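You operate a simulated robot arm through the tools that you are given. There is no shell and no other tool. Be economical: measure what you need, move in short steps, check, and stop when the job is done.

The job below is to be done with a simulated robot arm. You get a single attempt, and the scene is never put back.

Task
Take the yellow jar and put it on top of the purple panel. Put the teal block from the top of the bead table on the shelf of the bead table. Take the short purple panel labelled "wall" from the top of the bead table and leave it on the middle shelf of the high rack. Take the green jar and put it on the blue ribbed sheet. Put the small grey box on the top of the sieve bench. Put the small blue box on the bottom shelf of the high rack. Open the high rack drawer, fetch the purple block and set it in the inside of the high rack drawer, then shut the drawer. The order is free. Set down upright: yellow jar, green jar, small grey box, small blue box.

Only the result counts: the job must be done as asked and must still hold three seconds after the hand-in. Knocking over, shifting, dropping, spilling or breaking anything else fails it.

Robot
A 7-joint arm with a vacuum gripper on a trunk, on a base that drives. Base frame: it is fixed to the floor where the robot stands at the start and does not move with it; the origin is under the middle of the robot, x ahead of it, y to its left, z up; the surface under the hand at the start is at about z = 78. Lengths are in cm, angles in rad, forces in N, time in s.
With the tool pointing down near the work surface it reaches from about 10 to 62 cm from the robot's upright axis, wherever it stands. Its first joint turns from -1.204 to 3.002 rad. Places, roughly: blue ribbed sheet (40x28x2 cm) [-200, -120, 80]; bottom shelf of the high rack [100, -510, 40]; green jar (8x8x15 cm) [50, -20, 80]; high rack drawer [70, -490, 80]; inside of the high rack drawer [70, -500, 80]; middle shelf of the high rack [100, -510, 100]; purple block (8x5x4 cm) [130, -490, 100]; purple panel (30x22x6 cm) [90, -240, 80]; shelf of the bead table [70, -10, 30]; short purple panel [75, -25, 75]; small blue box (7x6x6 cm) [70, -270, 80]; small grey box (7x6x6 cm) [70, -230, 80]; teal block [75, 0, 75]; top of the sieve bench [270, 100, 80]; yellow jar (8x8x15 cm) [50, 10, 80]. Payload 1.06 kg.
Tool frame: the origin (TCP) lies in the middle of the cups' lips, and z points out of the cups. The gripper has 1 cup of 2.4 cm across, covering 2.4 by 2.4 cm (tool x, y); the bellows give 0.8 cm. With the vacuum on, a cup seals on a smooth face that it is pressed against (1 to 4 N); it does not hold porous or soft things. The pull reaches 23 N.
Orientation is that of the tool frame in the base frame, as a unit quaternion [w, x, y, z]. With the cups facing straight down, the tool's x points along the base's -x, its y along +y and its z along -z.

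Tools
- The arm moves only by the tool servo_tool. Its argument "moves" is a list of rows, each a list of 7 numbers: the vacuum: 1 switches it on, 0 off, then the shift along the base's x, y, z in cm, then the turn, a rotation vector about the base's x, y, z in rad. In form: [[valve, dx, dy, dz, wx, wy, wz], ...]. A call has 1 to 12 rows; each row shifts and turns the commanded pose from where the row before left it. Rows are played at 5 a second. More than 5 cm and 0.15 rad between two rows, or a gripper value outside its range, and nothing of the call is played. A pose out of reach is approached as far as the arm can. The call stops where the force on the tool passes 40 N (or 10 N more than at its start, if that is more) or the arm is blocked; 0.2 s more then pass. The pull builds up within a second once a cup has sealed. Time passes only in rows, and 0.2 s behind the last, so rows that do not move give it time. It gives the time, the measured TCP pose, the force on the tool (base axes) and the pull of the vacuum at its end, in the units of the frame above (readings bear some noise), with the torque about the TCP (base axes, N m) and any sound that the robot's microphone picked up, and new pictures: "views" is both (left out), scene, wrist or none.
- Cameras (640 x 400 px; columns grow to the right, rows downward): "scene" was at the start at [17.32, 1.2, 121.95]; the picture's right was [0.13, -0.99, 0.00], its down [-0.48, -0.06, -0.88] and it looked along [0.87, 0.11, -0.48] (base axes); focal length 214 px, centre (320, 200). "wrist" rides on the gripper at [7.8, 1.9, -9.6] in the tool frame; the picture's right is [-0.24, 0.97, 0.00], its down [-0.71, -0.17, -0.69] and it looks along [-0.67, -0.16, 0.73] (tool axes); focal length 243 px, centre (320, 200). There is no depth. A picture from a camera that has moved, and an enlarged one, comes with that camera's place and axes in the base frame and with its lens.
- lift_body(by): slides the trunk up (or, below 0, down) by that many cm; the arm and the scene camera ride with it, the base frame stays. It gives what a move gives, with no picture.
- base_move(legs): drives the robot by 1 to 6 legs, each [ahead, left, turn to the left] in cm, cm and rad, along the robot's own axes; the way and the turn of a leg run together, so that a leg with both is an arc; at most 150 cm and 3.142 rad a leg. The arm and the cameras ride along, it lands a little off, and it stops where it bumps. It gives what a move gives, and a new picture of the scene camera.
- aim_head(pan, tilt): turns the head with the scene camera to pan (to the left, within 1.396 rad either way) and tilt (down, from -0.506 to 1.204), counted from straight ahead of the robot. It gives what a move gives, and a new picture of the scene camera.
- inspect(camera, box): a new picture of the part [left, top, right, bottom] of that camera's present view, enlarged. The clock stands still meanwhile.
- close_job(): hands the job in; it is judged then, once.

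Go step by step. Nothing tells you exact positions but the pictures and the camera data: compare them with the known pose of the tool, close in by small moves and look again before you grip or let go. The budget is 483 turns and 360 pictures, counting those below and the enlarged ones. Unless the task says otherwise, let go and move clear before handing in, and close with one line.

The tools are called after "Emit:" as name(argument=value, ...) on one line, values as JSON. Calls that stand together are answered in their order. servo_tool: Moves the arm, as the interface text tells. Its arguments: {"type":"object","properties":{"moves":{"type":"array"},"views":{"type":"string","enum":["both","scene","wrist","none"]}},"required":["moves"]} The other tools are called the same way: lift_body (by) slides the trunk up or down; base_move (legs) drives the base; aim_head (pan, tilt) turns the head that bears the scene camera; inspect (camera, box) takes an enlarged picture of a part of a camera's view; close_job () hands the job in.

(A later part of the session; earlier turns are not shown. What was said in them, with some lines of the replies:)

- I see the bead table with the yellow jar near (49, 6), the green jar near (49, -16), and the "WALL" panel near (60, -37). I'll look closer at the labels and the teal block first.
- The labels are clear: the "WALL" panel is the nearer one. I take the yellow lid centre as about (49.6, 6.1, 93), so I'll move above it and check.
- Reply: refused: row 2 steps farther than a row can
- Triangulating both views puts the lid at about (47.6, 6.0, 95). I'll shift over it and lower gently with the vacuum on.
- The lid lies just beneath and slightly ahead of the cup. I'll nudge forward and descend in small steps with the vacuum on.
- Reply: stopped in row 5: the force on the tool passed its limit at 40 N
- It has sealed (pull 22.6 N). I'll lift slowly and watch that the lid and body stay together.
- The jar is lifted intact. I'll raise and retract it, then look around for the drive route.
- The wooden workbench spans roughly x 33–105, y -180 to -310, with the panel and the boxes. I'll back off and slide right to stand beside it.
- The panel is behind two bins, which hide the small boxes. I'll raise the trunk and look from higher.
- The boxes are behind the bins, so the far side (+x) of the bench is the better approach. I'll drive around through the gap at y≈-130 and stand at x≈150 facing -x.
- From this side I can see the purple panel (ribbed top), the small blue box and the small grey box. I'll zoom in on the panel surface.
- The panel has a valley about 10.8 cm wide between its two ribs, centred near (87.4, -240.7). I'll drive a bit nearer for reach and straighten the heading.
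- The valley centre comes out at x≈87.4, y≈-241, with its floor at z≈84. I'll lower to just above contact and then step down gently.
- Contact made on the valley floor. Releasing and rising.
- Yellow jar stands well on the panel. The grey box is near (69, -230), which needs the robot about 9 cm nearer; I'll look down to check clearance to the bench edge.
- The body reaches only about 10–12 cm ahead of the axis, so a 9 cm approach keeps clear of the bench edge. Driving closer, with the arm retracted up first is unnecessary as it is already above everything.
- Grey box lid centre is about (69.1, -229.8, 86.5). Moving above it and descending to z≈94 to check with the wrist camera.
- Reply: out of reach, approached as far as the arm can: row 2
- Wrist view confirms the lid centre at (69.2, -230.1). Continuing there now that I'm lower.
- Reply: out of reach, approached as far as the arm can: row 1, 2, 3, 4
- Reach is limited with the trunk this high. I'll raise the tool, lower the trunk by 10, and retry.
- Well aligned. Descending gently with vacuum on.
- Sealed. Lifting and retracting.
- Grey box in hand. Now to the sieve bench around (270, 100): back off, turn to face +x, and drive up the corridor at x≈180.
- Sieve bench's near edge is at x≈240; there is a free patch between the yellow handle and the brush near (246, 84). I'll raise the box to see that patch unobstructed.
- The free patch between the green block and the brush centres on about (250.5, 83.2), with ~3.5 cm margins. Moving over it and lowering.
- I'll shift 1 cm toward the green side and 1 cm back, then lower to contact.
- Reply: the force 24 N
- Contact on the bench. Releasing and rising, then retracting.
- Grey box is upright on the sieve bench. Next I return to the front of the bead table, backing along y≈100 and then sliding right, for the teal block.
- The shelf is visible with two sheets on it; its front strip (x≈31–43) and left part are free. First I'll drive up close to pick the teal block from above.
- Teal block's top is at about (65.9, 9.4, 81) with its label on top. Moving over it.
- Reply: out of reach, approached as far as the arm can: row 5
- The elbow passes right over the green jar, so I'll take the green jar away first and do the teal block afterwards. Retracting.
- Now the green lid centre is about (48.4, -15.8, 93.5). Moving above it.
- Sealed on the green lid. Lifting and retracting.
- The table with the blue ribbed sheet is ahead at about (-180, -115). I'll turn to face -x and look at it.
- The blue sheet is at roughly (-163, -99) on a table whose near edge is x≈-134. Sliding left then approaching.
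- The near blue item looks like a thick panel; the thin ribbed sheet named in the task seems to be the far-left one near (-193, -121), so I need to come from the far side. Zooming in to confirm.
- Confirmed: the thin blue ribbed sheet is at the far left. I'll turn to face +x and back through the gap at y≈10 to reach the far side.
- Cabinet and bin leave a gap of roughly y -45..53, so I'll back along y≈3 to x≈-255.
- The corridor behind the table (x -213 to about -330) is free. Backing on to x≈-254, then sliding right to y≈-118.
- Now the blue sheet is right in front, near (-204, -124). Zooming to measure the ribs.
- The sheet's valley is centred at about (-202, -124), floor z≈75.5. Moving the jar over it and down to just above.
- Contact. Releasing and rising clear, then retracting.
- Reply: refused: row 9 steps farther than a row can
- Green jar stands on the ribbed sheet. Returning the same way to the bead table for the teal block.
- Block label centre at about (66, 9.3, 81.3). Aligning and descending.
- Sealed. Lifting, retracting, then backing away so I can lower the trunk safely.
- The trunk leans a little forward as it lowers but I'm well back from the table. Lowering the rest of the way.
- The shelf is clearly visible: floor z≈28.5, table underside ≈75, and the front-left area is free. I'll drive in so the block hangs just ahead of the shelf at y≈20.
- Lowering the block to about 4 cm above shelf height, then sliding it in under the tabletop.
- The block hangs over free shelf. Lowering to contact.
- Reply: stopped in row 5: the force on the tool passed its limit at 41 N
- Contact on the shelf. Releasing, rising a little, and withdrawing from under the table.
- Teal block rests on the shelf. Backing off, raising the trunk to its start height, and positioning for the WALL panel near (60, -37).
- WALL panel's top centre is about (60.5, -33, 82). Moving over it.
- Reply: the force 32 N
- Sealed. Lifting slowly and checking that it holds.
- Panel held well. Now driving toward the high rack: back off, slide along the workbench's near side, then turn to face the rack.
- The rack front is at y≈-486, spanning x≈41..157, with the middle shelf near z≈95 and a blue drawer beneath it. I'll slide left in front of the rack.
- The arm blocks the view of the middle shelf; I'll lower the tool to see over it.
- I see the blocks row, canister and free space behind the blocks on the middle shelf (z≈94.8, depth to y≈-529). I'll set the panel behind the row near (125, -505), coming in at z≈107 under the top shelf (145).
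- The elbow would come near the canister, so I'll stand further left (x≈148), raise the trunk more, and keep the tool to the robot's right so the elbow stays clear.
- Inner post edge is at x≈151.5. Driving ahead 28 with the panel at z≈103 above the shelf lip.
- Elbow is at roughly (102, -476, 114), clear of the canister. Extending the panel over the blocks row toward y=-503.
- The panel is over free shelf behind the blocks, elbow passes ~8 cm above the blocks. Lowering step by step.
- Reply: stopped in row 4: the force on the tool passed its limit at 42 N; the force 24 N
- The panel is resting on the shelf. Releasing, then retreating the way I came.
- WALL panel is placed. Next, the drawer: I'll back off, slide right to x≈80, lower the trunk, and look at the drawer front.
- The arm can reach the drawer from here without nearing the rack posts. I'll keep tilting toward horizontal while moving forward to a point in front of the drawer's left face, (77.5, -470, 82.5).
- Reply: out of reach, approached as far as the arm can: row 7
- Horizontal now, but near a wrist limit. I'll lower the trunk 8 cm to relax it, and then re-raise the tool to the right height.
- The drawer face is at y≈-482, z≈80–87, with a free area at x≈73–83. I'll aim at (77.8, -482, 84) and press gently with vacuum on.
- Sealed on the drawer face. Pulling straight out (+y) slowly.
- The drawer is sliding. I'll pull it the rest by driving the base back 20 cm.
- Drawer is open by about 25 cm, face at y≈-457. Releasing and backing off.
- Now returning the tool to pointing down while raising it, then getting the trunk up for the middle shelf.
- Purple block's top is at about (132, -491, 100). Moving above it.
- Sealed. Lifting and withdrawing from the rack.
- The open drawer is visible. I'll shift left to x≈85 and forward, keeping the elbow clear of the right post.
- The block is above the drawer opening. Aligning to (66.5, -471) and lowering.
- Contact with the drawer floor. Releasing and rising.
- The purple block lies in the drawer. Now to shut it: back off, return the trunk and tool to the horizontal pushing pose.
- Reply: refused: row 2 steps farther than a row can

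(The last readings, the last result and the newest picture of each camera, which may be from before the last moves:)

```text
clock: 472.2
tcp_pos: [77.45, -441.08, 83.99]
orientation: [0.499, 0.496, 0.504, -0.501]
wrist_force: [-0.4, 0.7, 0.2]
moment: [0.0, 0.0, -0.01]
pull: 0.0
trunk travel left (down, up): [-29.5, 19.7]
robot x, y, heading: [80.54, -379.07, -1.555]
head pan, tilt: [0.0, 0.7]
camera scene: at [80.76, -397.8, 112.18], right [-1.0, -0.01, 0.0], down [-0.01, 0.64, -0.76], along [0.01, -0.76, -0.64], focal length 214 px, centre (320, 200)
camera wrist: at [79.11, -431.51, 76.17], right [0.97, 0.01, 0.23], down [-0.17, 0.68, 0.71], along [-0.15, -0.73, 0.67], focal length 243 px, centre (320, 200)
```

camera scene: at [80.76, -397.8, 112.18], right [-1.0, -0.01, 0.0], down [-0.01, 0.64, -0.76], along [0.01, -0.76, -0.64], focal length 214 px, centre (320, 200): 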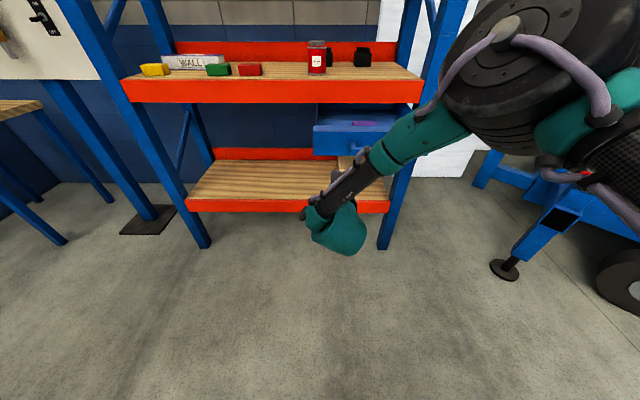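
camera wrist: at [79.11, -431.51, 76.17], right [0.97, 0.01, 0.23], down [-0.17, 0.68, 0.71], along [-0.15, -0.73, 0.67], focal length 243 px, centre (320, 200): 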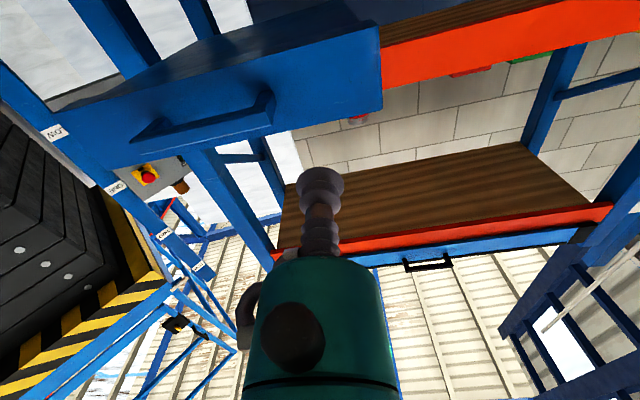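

Pushing the drawer: base ahead 36 cm, then the last bit with the arm.

Emit:
base_move(legs=[[36, 0, 0]])

Emit:
servo_tool(moves=[[0, 0, -1.5, 0, 0, 0, 0], [0, 0, -1.5, 0, 0, 0, 0], [0, 0, -1, 0, 0, 0, 0], [0, 0, 0, 0, 0, 0, 0]], views="wrist")

```text
clock: 474.5
tcp_pos: [78.01, -477.3, 83.96]
orientation: [0.498, 0.497, 0.505, -0.501]
wrist_force: [-0.1, -0.3, -1.0]
moment: [0.01, -0.01, 0.01]
pull: 0.0
trunk travel left (down, up): [-29.5, 19.7]
robot x, y, heading: [81.0, -414.95, -1.556]
head pan, tilt: [0.0, 0.7]
camera scene: at [81.29, -434.04, 112.17], right [-1.0, -0.01, 0.0], down [-0.01, 0.64, -0.76], along [0.01, -0.76, -0.64], focal length 214 px, centre (320, 200)
```

scene: 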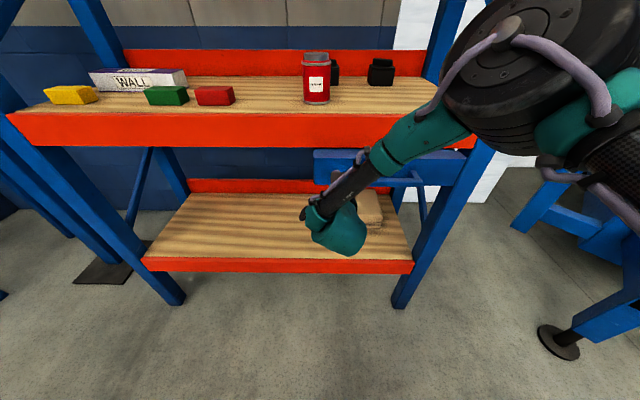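

```text
clock: 475.5
tcp_pos: [78.1, -481.17, 83.99]
orientation: [0.499, 0.496, 0.505, -0.5]
wrist_force: [0.0, 0.0, -0.3]
moment: [-0.01, 0.02, -0.03]
pull: 0.1
trunk travel left (down, up): [-29.5, 19.7]
robot x, y, heading: [81.05, -415.23, -1.555]
head pan, tilt: [0.0, 0.7]
camera wrist: at [79.74, -471.71, 76.15], right [0.97, 0.01, 0.23], down [-0.17, 0.68, 0.71], along [-0.15, -0.73, 0.67], focal length 243 px, centre (320, 200)
```

wrist: 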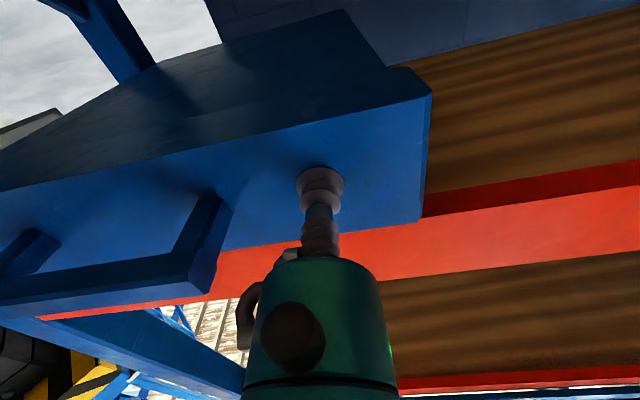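

Emit:
servo_tool(moves=[[0, 0, -0.5, 0, 0, 0, 0], [0, 0, -0.5, 0, 0, 0, 0], [0, 0, -0.5, 0, 0, 0, 0], [0, 0, -0.4, 0, 0, 0, 0], [0, 0, 0, 0, 0, 0, 0]], views="wrist")

```text
clock: 476.5
tcp_pos: [78.05, -482.47, 83.78]
orientation: [0.497, 0.499, 0.506, -0.498]
wrist_force: [-3.1, 25.3, 8.3]
moment: [0.25, -0.02, 0.08]
pull: 0.0
trunk travel left (down, up): [-29.5, 19.7]
robot x, y, heading: [81.32, -415.37, -1.558]
head pan, tilt: [0.0, 0.7]
stopped in row 4: the force on the tool passed its limit at 44 N (the readings are from after the stop); the commanded pose is now the measured one
camera wrist: at [79.8, -472.82, 76.17], right [0.97, 0.0, 0.23], down [-0.17, 0.68, 0.72], along [-0.15, -0.74, 0.66], focal length 243 px, centre (320, 200)
```

wrist: 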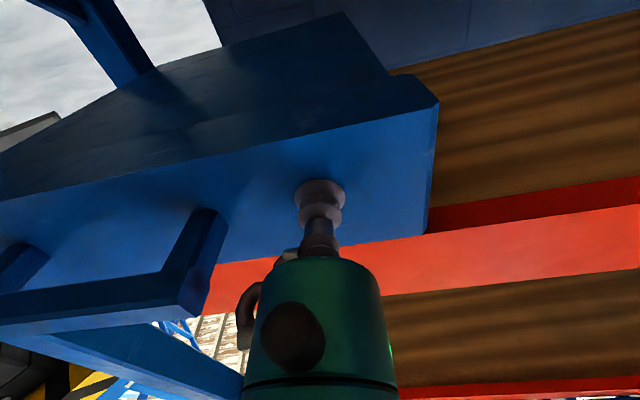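

Hard stop reached at the original closed position. Backing off, bringing the tool back to vertical, and verifying.

Emit:
base_move(legs=[[-38, 0, 0]])

Emit:
servo_tool(moves=[[0, 0, 0, 1, 0.143, 0, 0], [0, 0, 0, 1, 0.143, 0, 0], [0, 0, 1, 1, 0.143, 0, 0], [0, 0, 2, 1, 0.143, 0, 0], [0, 0, 3, 1, 0.143, 0, 0], [0, 0, 3, 1, 0.143, 0, 0], [0, 0, 4, 1, 0.143, 0, 0], [0, 0, 4, 1, 0.143, 0, 0], [0, 0, 4, 1, 0.143, 0, 0], [0, 0, 3, 0, 0.143, 0, 0], [0, 0, 3, 0, 0.141, 0, 0], [0, 0, 0, 0, 0, 0, 0]], views="scene")

```text
clock: 478.9
tcp_pos: [77.44, -444.79, 83.71]
orientation: [0.496, 0.499, 0.507, -0.498]
wrist_force: [0.1, -0.7, -0.1]
moment: [0.0, -0.05, 0.0]
pull: 0.1
trunk travel left (down, up): [-29.5, 19.7]
robot x, y, heading: [80.69, -377.28, -1.563]
head pan, tilt: [0.0, 0.7]
camera scene: at [80.74, -395.96, 112.18], right [-1.0, -0.01, 0.0], down [-0.01, 0.64, -0.77], along [0.01, -0.77, -0.64], focal length 214 px, centre (320, 200)
```

scene: 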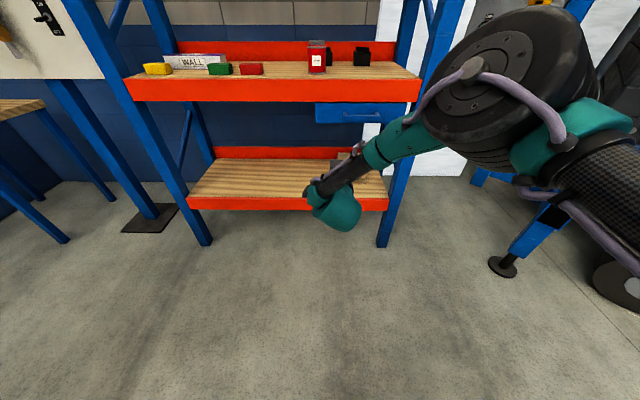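

```text
clock: 481.5
tcp_pos: [77.38, -417.73, 92.88]
orientation: [-0.004, 0.703, 0.711, 0.006]
wrist_force: [-0.9, 0.1, 1.3]
moment: [-0.02, 0.01, 0.02]
pull: 0.0
trunk travel left (down, up): [-29.5, 19.7]
robot x, y, heading: [80.28, -376.82, -1.558]
head pan, tilt: [0.0, 0.7]
camera scene: at [80.74, -395.98, 112.18], right [-1.0, -0.01, 0.0], down [-0.01, 0.64, -0.76], along [0.01, -0.76, -0.64], focal length 214 px, centre (320, 200)
```

scene: 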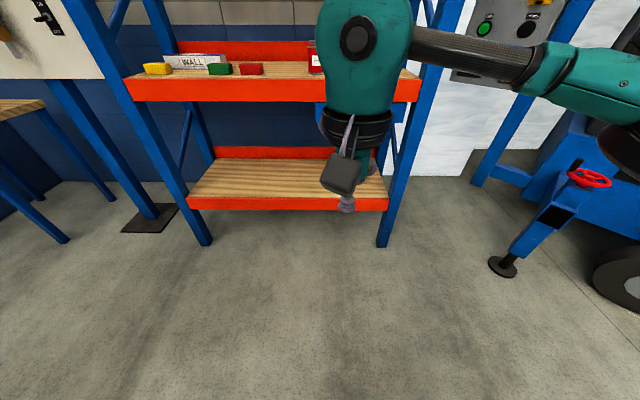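

Drawer is shut flush. Now to fetch the small blue box from the workbench's far side.

Emit:
lift_body(by=8)

Emit:
base_move(legs=[[0, 75, 0], [0, 0, -1.58], [0, -108, 0], [24, 0, 0]])

Emit:
aim_head(pan=0.0, tilt=0.75)

```text
clock: 482.7
tcp_pos: [77.48, -417.73, 100.74]
orientation: [-0.003, 0.704, 0.71, 0.006]
wrist_force: [0.3, -0.5, -0.1]
moment: [0.02, -0.01, -0.01]
pull: 0.1
trunk travel left (down, up): [-37.5, 11.7]
robot x, y, heading: [80.39, -377.15, -1.562]
head pan, tilt: [0.0, 0.7]
```

```text
clock: 504.3
tcp_pos: [88.93, -266.68, 100.66]
orientation: [0.002, 1.0, 0.014, 0.006]
wrist_force: [0.3, 0.3, 0.3]
moment: [0.01, 0.01, -0.05]
pull: 0.1
trunk travel left (down, up): [-37.5, 11.7]
robot x, y, heading: [129.7, -268.75, -3.109]
head pan, tilt: [0.0, 0.7]
camera scene: at [112.72, -269.44, 120.2], right [-0.03, 1.0, 0.0], down [0.64, 0.02, -0.76], along [-0.76, -0.02, -0.64], focal length 214 px, centre (320, 200)
```

scene: 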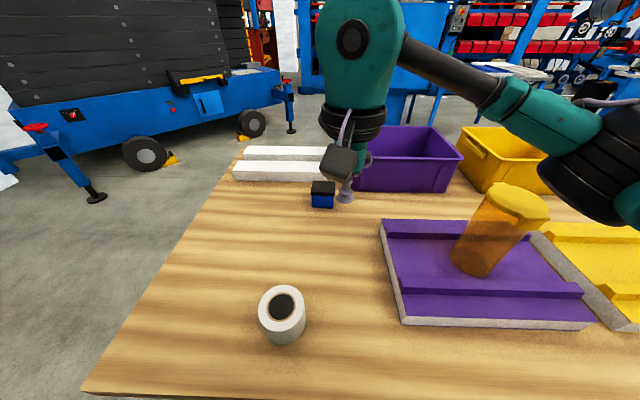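

```text
clock: 505.0
tcp_pos: [89.04, -266.66, 100.67]
orientation: [0.002, 1.0, 0.015, 0.007]
wrist_force: [0.7, -0.4, -0.6]
moment: [0.0, 0.0, 0.01]
pull: 0.0
trunk travel left (down, up): [-37.5, 11.7]
robot x, y, heading: [129.19, -268.91, -3.11]
head pan, tilt: [0.0, 0.75]
camera scene: at [112.98, -269.44, 119.79], right [-0.03, 1.0, 0.0], down [0.68, 0.02, -0.73], along [-0.73, -0.02, -0.68], focal length 214 px, centre (320, 200)
```

scene: 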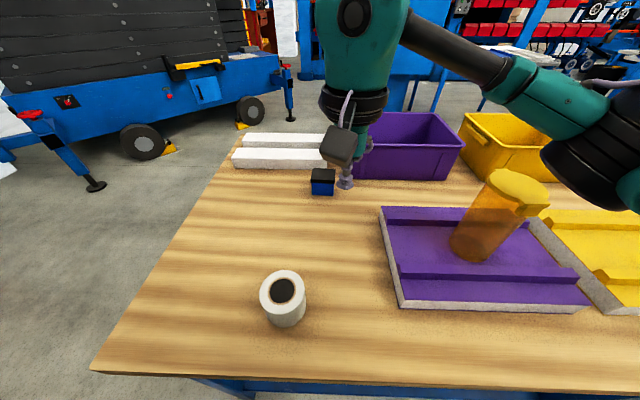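

Extending from this side would put the elbow over the yellow jar. I'll fetch the blue box from the near (-x) side instead, where the elbow falls over low slabs, going around the bench's -y end.

Emit:
base_move(legs=[[-28, 0, 0], [0, 88, -0.03], [150, 0, 0], [33, 0, 0], [0, 0, 3.14], [0, 85, 0]])

Emit:
aim_head(pan=0.0, tilt=0.7)

```text
clock: 538.3
tcp_pos: [16.8, -271.56, 100.58]
orientation: [-0.007, -0.009, 1.0, 0.001]
wrist_force: [0.4, -0.3, -0.1]
moment: [0.02, -0.02, -0.01]
pull: 0.1
trunk travel left (down, up): [-37.5, 11.7]
robot x, y, heading: [-23.97, -268.46, 0.018]
head pan, tilt: [0.0, 0.75]
camera scene: at [-7.2, -268.31, 119.79], right [0.02, -1.0, 0.0], down [-0.68, -0.01, -0.73], along [0.73, 0.01, -0.68], focal length 214 px, centre (320, 200)
```

scene: 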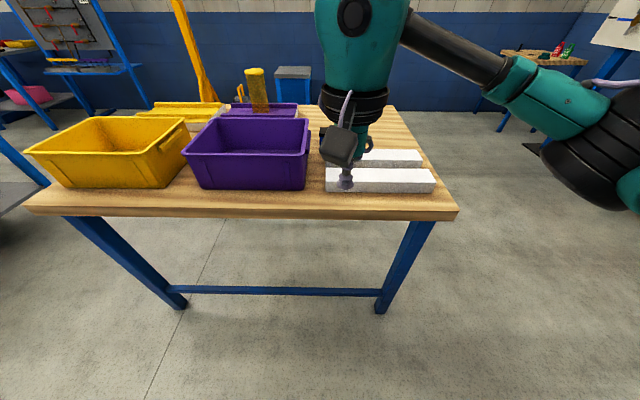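

```text
clock: 539.0
tcp_pos: [16.77, -271.37, 100.68]
orientation: [-0.006, -0.009, 1.0, 0.002]
wrist_force: [-0.1, 0.4, -1.1]
moment: [-0.01, 0.01, -0.02]
pull: 0.1
trunk travel left (down, up): [-37.5, 11.7]
robot x, y, heading: [-23.84, -268.74, 0.018]
head pan, tilt: [0.0, 0.7]
camera scene: at [-6.99, -268.31, 120.21], right [0.02, -1.0, 0.0], down [-0.64, -0.01, -0.76], along [0.76, 0.01, -0.64], focal length 214 px, centre (320, 200)
```

scene: 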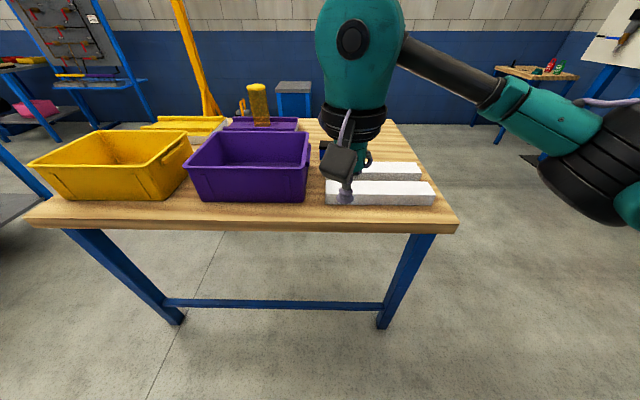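

Driving in 33 cm toward the bench.

Emit:
base_move(legs=[[33, 2, -0.018]])

Emit:
servo_tool(moves=[[0, 4.5, 1.5, 0, 0, 0, 0], [0, 4.5, 1, 0, 0, 0, 0], [0, 3, 0, -1, 0, 0, 0], [0, 0, 0, 0, 0, 0, 0]])

```text
clock: 541.1
tcp_pos: [48.5, -270.05, 100.63]
orientation: [-0.007, 0.003, 1.0, 0.002]
wrist_force: [-0.2, 0.0, 0.5]
moment: [-0.01, -0.01, -0.01]
pull: 0.1
trunk travel left (down, up): [-37.5, 11.7]
robot x, y, heading: [7.65, -266.51, 0.002]
head pan, tilt: [0.0, 0.7]
camera scene: at [24.87, -266.47, 120.21], right [0.0, -1.0, 0.0], down [-0.64, 0.0, -0.76], along [0.76, 0.0, -0.64], focal length 214 px, centre (320, 200)
```

scene: 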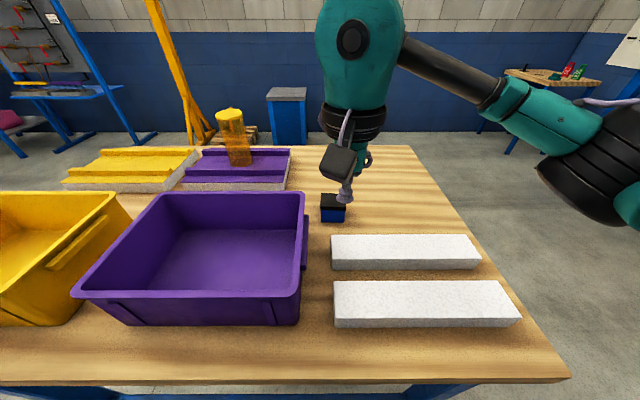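

```text
clock: 542.1
tcp_pos: [60.65, -267.7, 99.36]
orientation: [-0.005, 0.003, 1.0, 0.002]
wrist_force: [0.5, -0.1, 0.0]
moment: [-0.02, -0.01, 0.0]
pull: 0.1
trunk travel left (down, up): [-37.5, 11.7]
robot x, y, heading: [8.31, -266.6, -0.005]
head pan, tilt: [0.0, 0.7]
camera scene: at [24.82, -266.47, 120.21], right [0.0, -1.0, 0.0], down [-0.64, 0.0, -0.77], along [0.77, 0.0, -0.64], focal length 214 px, centre (320, 200)
camera wrist: at [52.78, -265.86, 109.14], right [0.24, 0.97, 0.0], down [0.72, -0.18, 0.68], along [0.66, -0.16, -0.74], focal length 243 px, centre (320, 200)
```

scene: 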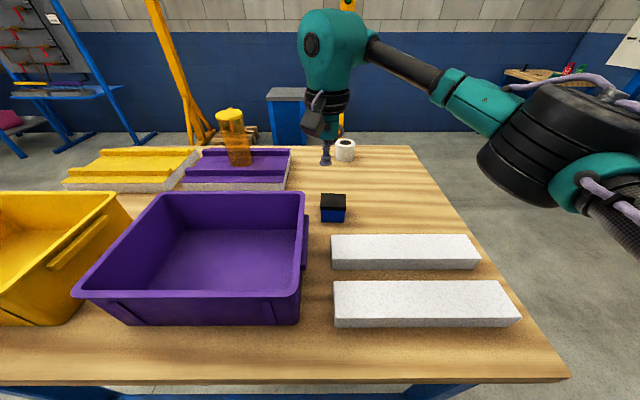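
wrist: 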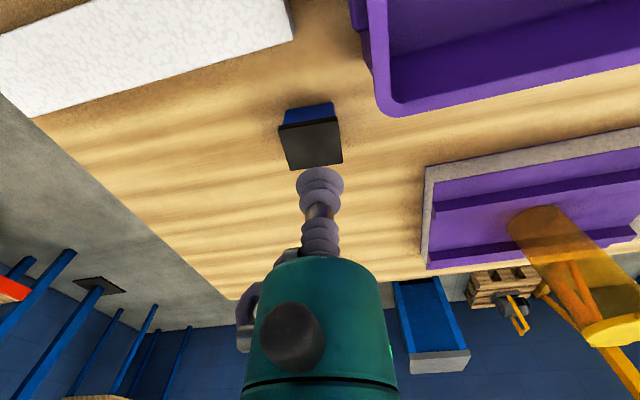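

Both views give the blue box lid at (65.5, -269.7, 86). Moving over and descending.

Emit:
servo_tool(moves=[[0, 4.3, -2, 0, 0, 0, 0], [0, 0.6, 0, -4, 0, 0, 0], [0, 0, 0, -4, 0, 0, 0], [0, 0, 0, -2, 0, 0, 0], [0, 0, 0, 0, 0, 0, 0]])

```text
clock: 543.3
tcp_pos: [65.39, -269.68, 89.38]
orientation: [-0.006, 0.003, 1.0, 0.002]
wrist_force: [-0.9, -0.1, 0.6]
moment: [0.0, 0.0, -0.03]
pull: 0.0
trunk travel left (down, up): [-37.5, 11.7]
robot x, y, heading: [8.04, -266.86, -0.002]
head pan, tilt: [0.0, 0.7]
camera scene: at [24.83, -266.47, 120.22], right [0.0, -1.0, 0.0], down [-0.64, 0.0, -0.76], along [0.76, 0.0, -0.64], focal length 214 px, centre (320, 200)
camera wrist: at [57.62, -267.79, 99.11], right [0.24, 0.97, 0.0], down [0.72, -0.18, 0.68], along [0.66, -0.16, -0.74], focal length 243 px, centre (320, 200)
```

scene: 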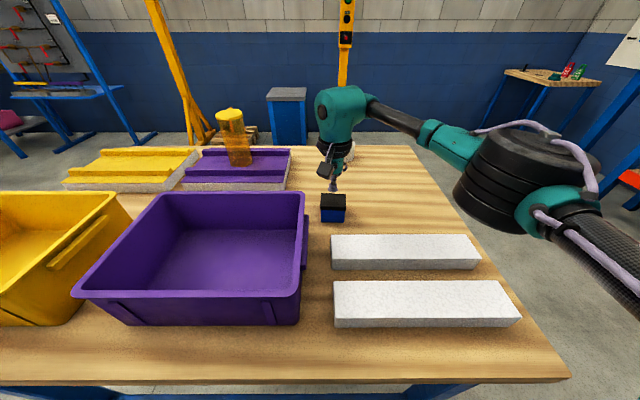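
wrist: 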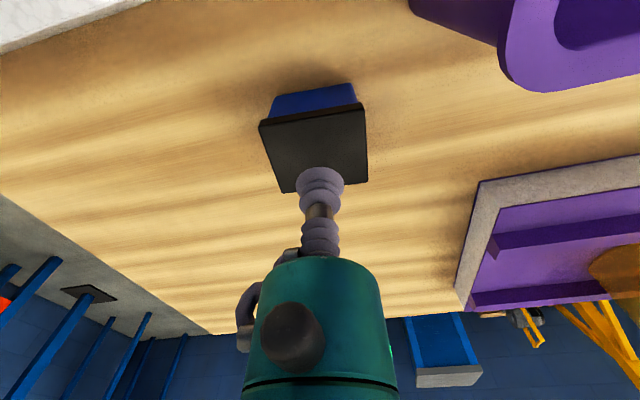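

Emit:
servo_tool(moves=[[1, 0, 0, -2, 0, 0, 0], [1, 0, 0, -1, 0, 0, 0], [1, 0, 0, -0.5, 0, 0, 0], [1, 0, 0, -0.4, 0, 0, 0], [1, 0, 0, 0, 0, 0, 0]], views="none")

```text
clock: 544.5
tcp_pos: [65.38, -269.63, 85.79]
orientation: [-0.006, 0.003, 1.0, 0.001]
wrist_force: [-0.9, -0.9, 0.0]
moment: [-0.02, -0.04, 0.05]
pull: 23.3
trunk travel left (down, up): [-37.5, 11.7]
robot x, y, heading: [8.04, -266.35, -0.003]
head pan, tilt: [0.0, 0.7]
```

Sealed on the blue box. Lifting, retracting, and heading to the rack.

Emit:
servo_tool(moves=[[1, 0, 0, 1, 0, 0, 0], [1, 0, 0, 2, 0, 0, 0], [1, 0, 0, 4, 0, 0, 0], [1, 0, 0, 4, 0, 0, 0], [1, -2, 0, 3, 0, 0, 0], [1, -4, 0, 1, 0, 0, 0], [1, -4.5, 0, 0, 0, 0, 0], [1, -4.5, 0, 0, 0, 0, 0], [1, -4.5, 0, 0, 0, 0, 0], [1, -4.5, 0, 0, 0, 0, 0], [1, 0, 0, 0, 0, 0, 0]], views="wrist")

Emit:
base_move(legs=[[-32, 0, 0], [0, -95, 0], [0, 0, -1.57], [0, 138, 0]])

```text
clock: 546.9
tcp_pos: [41.55, -269.61, 100.89]
orientation: [-0.006, 0.002, 1.0, 0.002]
wrist_force: [-0.2, 0.6, -0.6]
moment: [-0.03, 0.02, 0.01]
pull: 23.4
trunk travel left (down, up): [-37.5, 11.7]
robot x, y, heading: [8.33, -266.52, -0.005]
head pan, tilt: [0.0, 0.7]
camera wrist: at [33.75, -267.74, 110.59], right [0.24, 0.97, 0.0], down [0.72, -0.18, 0.68], along [0.66, -0.16, -0.74], focal length 243 px, centre (320, 200)
```

wrist: 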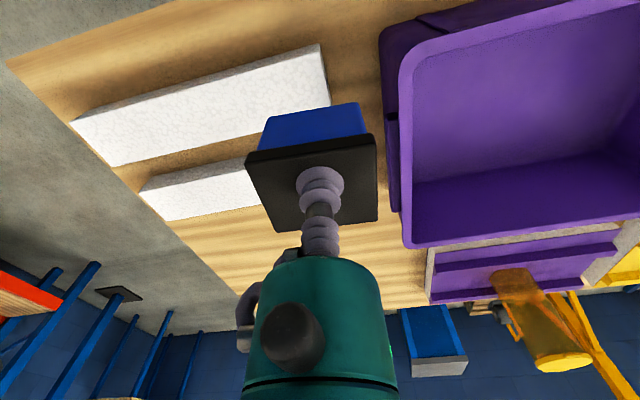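

```text
clock: 573.0
tcp_pos: [113.59, -392.97, 100.96]
orientation: [-0.003, 0.707, 0.707, 0.006]
wrist_force: [-1.1, -0.5, -0.1]
moment: [0.01, -0.01, 0.0]
pull: 22.6
trunk travel left (down, up): [-37.5, 11.7]
robot x, y, heading: [116.69, -358.96, -1.568]
head pan, tilt: [0.0, 0.7]
camera scene: at [116.63, -376.17, 120.21], right [-1.0, 0.0, 0.0], down [0.0, 0.64, -0.76], along [0.0, -0.76, -0.64], focal length 214 px, centre (320, 200)
```

scene: 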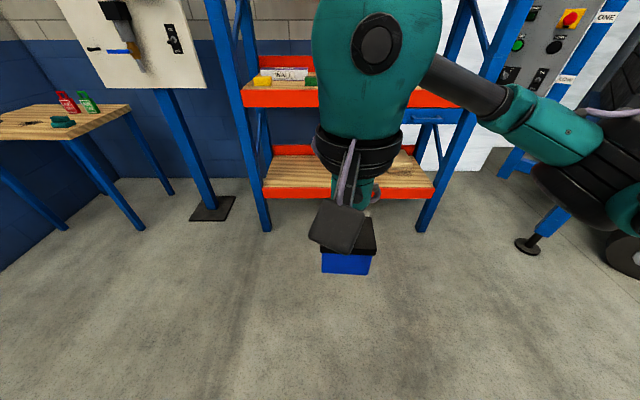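

Lowering the trunk by 25 and the tool to z≈50, then approaching.

Emit:
lift_body(by=-25)

Emit:
servo_tool(moves=[[1, 0, 0, -4.5, 0, 0, 0], [1, 0, 0, -4.5, 0, 0, 0], [1, 0, 0, -4.5, 0, 0, 0], [1, 0, 0, -4.5, 0, 0, 0], [1, 0, 0, -4.5, 0, 0, 0], [1, 0, 0, -2, 0, 0, 0], [1, 0, 0, 0, 0, 0, 0]], views="none")

Emit:
base_move(legs=[[55, 0, 0]])

Emit:
aim_head(pan=0.0, tilt=0.6)

```text
clock: 575.6
tcp_pos: [113.63, -392.89, 75.98]
orientation: [-0.003, 0.707, 0.707, 0.006]
wrist_force: [0.3, 0.0, -0.4]
moment: [0.0, 0.01, -0.02]
pull: 22.8
trunk travel left (down, up): [-12.5, 36.7]
robot x, y, heading: [116.73, -359.24, -1.575]
head pan, tilt: [0.0, 0.7]
```

```text
clock: 577.2
tcp_pos: [113.5, -392.92, 51.46]
orientation: [-0.002, 0.708, 0.707, 0.006]
wrist_force: [0.0, -0.6, -0.9]
moment: [0.02, -0.03, -0.01]
pull: 22.7
trunk travel left (down, up): [-12.5, 36.7]
robot x, y, heading: [116.52, -358.99, -1.569]
head pan, tilt: [0.0, 0.7]
```

```text
clock: 580.4
tcp_pos: [114.44, -447.41, 51.27]
orientation: [-0.004, 0.701, 0.713, 0.005]
wrist_force: [-0.6, -0.3, -1.5]
moment: [0.02, 0.0, -0.02]
pull: 22.6
trunk travel left (down, up): [-12.5, 36.7]
robot x, y, heading: [117.09, -413.73, -1.557]
head pan, tilt: [0.0, 0.7]
camera scene: at [117.45, -437.7, 94.16], right [-1.0, -0.02, 0.0], down [-0.01, 0.64, -0.76], along [0.01, -0.76, -0.64], focal length 214 px, centre (320, 200)
```

scene: 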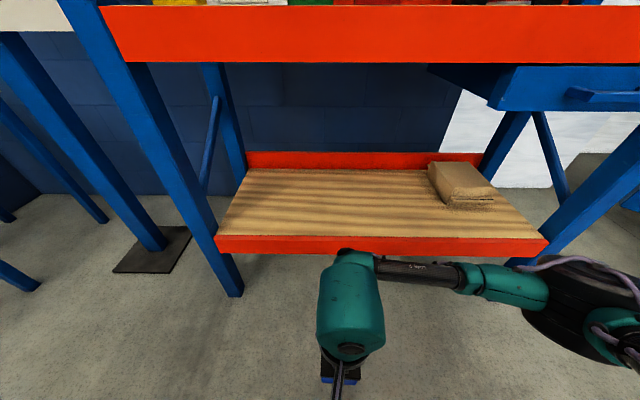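

```text
clock: 581.0
tcp_pos: [114.57, -447.46, 51.41]
orientation: [-0.003, 0.702, 0.712, 0.005]
wrist_force: [0.2, 0.5, 0.0]
moment: [0.05, 0.01, 0.01]
pull: 22.8
trunk travel left (down, up): [-12.5, 36.7]
robot x, y, heading: [116.84, -413.85, -1.557]
head pan, tilt: [0.0, 0.6]
camera scene: at [117.45, -438.04, 95.02], right [-1.0, -0.02, 0.0], down [-0.01, 0.57, -0.82], along [0.01, -0.82, -0.57], focal length 214 px, centre (320, 200)
```

scene: 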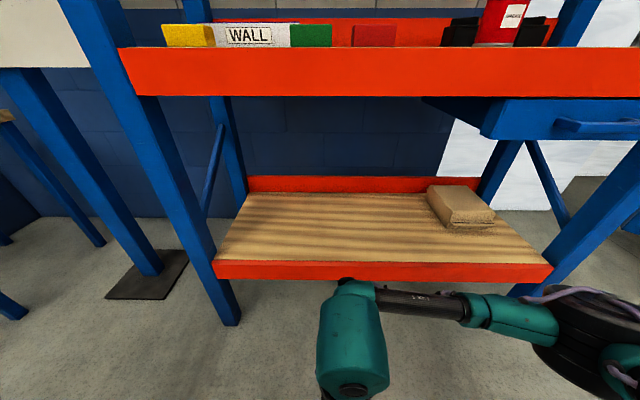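

Bottom shelf is at z≈37. Lowering slightly and driving in 23 cm, a bit to the left to keep the elbow away from the drawer.

Emit:
servo_tool(moves=[[1, 0, 0, -4, 0, 0, 0], [1, 0, 0, 0, 0, 0, 0]], views="none")

Emit:
base_move(legs=[[0, 10, -0.013], [23, 0, 0]])

Emit:
servo_tool(moves=[[1, -2, -4, 0, 0, 0, 0], [1, -2, -4, 0, 0, 0, 0], [1, 0, -4, 0, 0, 0, 0], [1, 0, 0, 0, 0, 0, 0]])

```text
clock: 581.6
tcp_pos: [114.51, -447.56, 47.33]
orientation: [-0.003, 0.702, 0.712, 0.006]
wrist_force: [0.0, 0.7, -1.0]
moment: [0.0, 0.01, 0.0]
pull: 22.8
trunk travel left (down, up): [-12.5, 36.7]
robot x, y, heading: [117.01, -414.13, -1.555]
head pan, tilt: [0.0, 0.6]
```

```text
clock: 584.5
tcp_pos: [124.29, -470.52, 47.52]
orientation: [-0.004, 0.707, 0.707, 0.005]
wrist_force: [1.0, 0.1, -0.5]
moment: [0.03, 0.0, -0.01]
pull: 23.5
trunk travel left (down, up): [-12.5, 36.7]
robot x, y, heading: [127.33, -436.63, -1.566]
head pan, tilt: [0.0, 0.6]
camera scene: at [127.34, -461.05, 95.03], right [-1.0, 0.0, 0.0], down [0.0, 0.56, -0.83], along [0.0, -0.83, -0.56], focal length 214 px, centre (320, 200)
```

scene: 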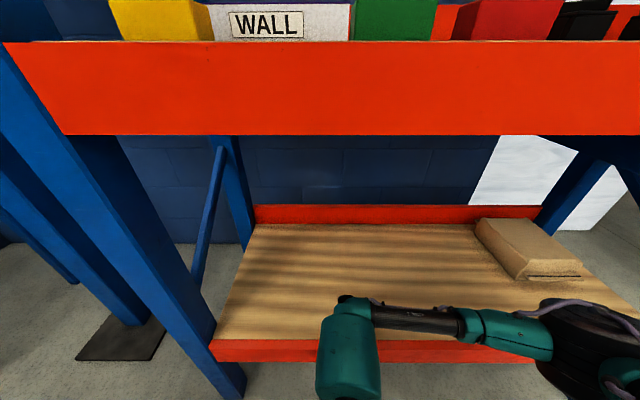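

```text
clock: 585.5
tcp_pos: [120.47, -482.61, 47.63]
orientation: [-0.003, 0.706, 0.708, 0.006]
wrist_force: [0.7, 0.8, -1.1]
moment: [0.01, 0.01, 0.01]
pull: 23.2
trunk travel left (down, up): [-12.5, 36.7]
robot x, y, heading: [127.14, -436.76, -1.571]
head pan, tilt: [0.0, 0.6]
camera scene: at [127.34, -461.05, 95.02], right [-1.0, 0.0, 0.0], down [0.0, 0.56, -0.83], along [0.0, -0.83, -0.56], focal length 214 px, centre (320, 200)
camera wrist: at [122.24, -474.99, 57.34], right [0.97, -0.23, 0.0], down [-0.17, -0.72, 0.68], along [-0.16, -0.66, -0.74], focal length 243 px, centre (320, 200)
```

scene: 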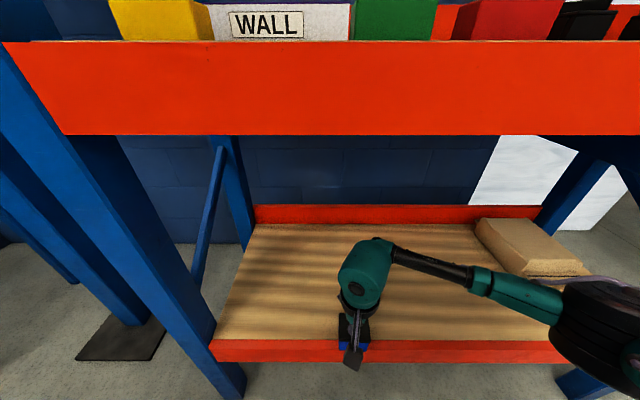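
wrist: 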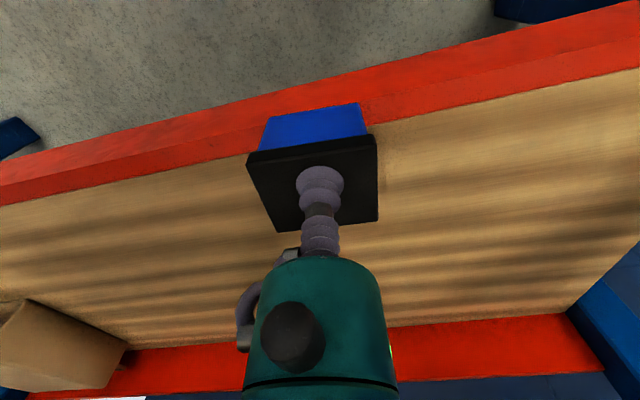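

Extending 12 more to y≈-494.6 and lowering.

Emit:
servo_tool(moves=[[1, 0, -4, 0, 0, 0, 0], [1, 0, -4, 0, 0, 0, 0], [1, 0, -4.5, 0, 0, 0, 0], [1, 0, 0, -2, 0, 0, 0], [1, 0, 0, 0, 0, 0, 0]])

```text
clock: 586.7
tcp_pos: [120.23, -495.06, 45.73]
orientation: [-0.001, 0.707, 0.708, 0.005]
wrist_force: [-0.4, -1.7, 15.8]
moment: [-0.06, 0.09, 0.01]
pull: 22.4
trunk travel left (down, up): [-12.5, 36.7]
robot x, y, heading: [127.32, -436.87, -1.565]
head pan, tilt: [0.0, 0.6]
camera scene: at [127.35, -460.95, 95.07], right [-1.0, 0.0, 0.0], down [0.0, 0.56, -0.83], along [0.0, -0.83, -0.56], focal length 214 px, centre (320, 200)
camera wrist: at [122.11, -487.29, 55.3], right [0.97, -0.23, 0.0], down [-0.17, -0.71, 0.68], along [-0.16, -0.66, -0.73], focal length 243 px, centre (320, 200)
```

scene: 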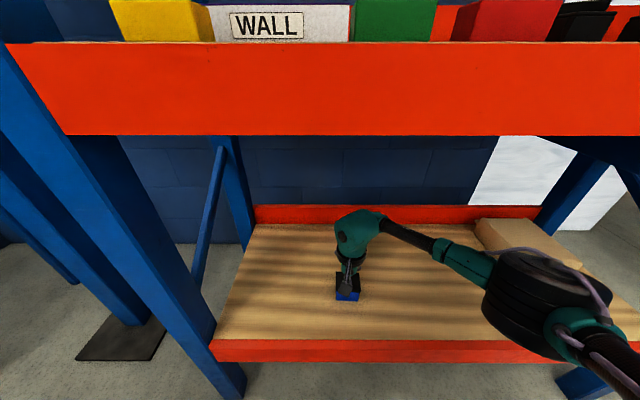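
wrist: 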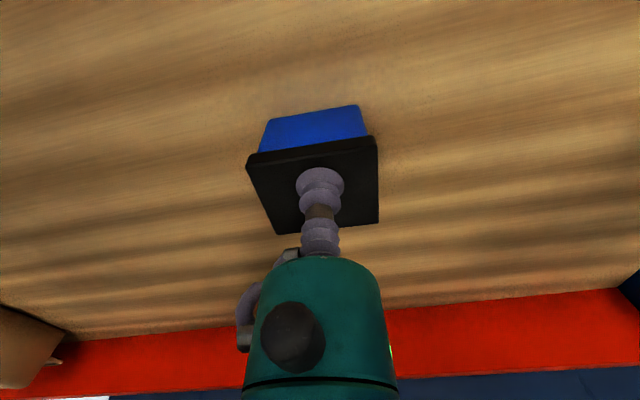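

It already touches the shelf (about 16 N). Releasing, rising, and withdrawing.

Emit:
servo_tool(moves=[[0, 0, 0, 0, 0, 0, 0], [0, 0, 0, 0, 0, 0, 0], [0, 0, 0, 0, 0, 0, 0], [0, 0, 0, 0.4, 0, 0, 0], [0, 0, 0, 0.8, 0, 0, 0], [0, 0, 0, 3, 0, 0, 0], [0, 0, 0, 3, 0, 0, 0], [0, 0, 4.5, 0, 0, 0, 0], [0, 0, 4.5, 0, 0, 0, 0], [0, 0, 4.5, 0, 0, 0, 0], [0, 0, 4.5, 0, 0, 0, 0], [0, 0, 4.5, 0, 0, 0, 0]], views="scene")

Emit:
base_move(legs=[[-60, 0, 0]])

```text
clock: 589.3
tcp_pos: [120.16, -472.3, 52.57]
orientation: [-0.002, 0.706, 0.708, 0.005]
wrist_force: [1.1, -0.3, 0.7]
moment: [0.03, 0.02, -0.01]
pull: 0.1
trunk travel left (down, up): [-12.5, 36.7]
robot x, y, heading: [127.37, -437.1, -1.573]
head pan, tilt: [0.0, 0.6]
camera scene: at [127.34, -461.05, 95.03], right [-1.0, 0.0, 0.0], down [0.0, 0.56, -0.83], along [0.0, -0.83, -0.56], focal length 214 px, centre (320, 200)
```

scene: 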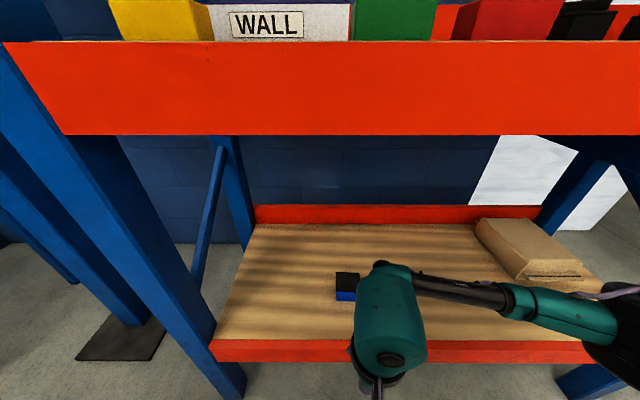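

```text
clock: 592.7
tcp_pos: [119.99, -412.04, 52.5]
orientation: [-0.003, 0.704, 0.71, 0.006]
wrist_force: [-0.4, -0.3, 0.7]
moment: [0.0, -0.01, -0.01]
pull: 0.0
trunk travel left (down, up): [-12.5, 36.7]
robot x, y, heading: [126.63, -376.73, -1.564]
head pan, tilt: [0.0, 0.6]
camera scene: at [127.08, -400.75, 95.02], right [-1.0, -0.01, 0.0], down [-0.01, 0.56, -0.83], along [0.01, -0.83, -0.56], focal length 214 px, centre (320, 200)
```

scene: 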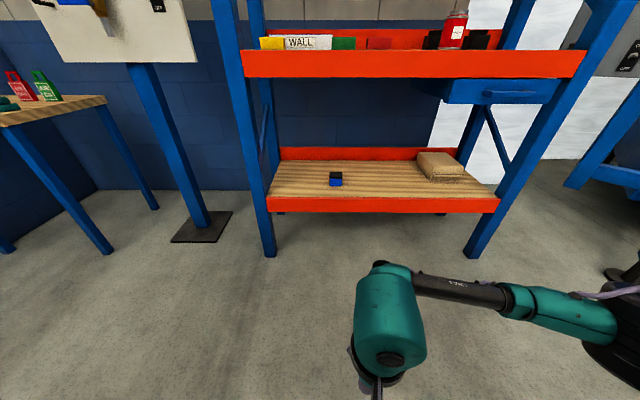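

The blue box stands upright on the bottom shelf. One last close look at the rack before handing in.

Emit:
inspect(camera="scene", box=[220, 10, 600, 220])

```text
1.68 times, centred on (410, 115) of scene
camera zoom: at [127.08, -400.75, 95.02], right [-1.0, -0.01, 0.0], down [-0.01, 0.56, -0.83], along [0.01, -0.83, -0.56], focal length 361 px, centre (168, 343)
```

zoom: 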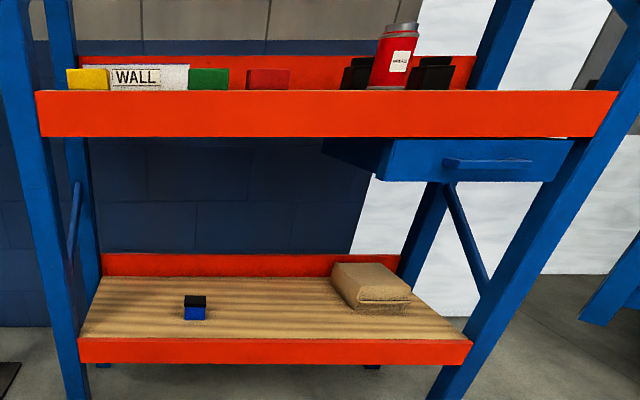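

All items are in place, the drawer is shut and the arm is clear, so I'm handing in.

Emit:
close_job()

```text
The job is handed in.
```

The job is handed in. All seven tasks were done and the arm was clear of everything. At the last look at each station, nothing else had been moved, but I did not go back to the first benches for a final check.
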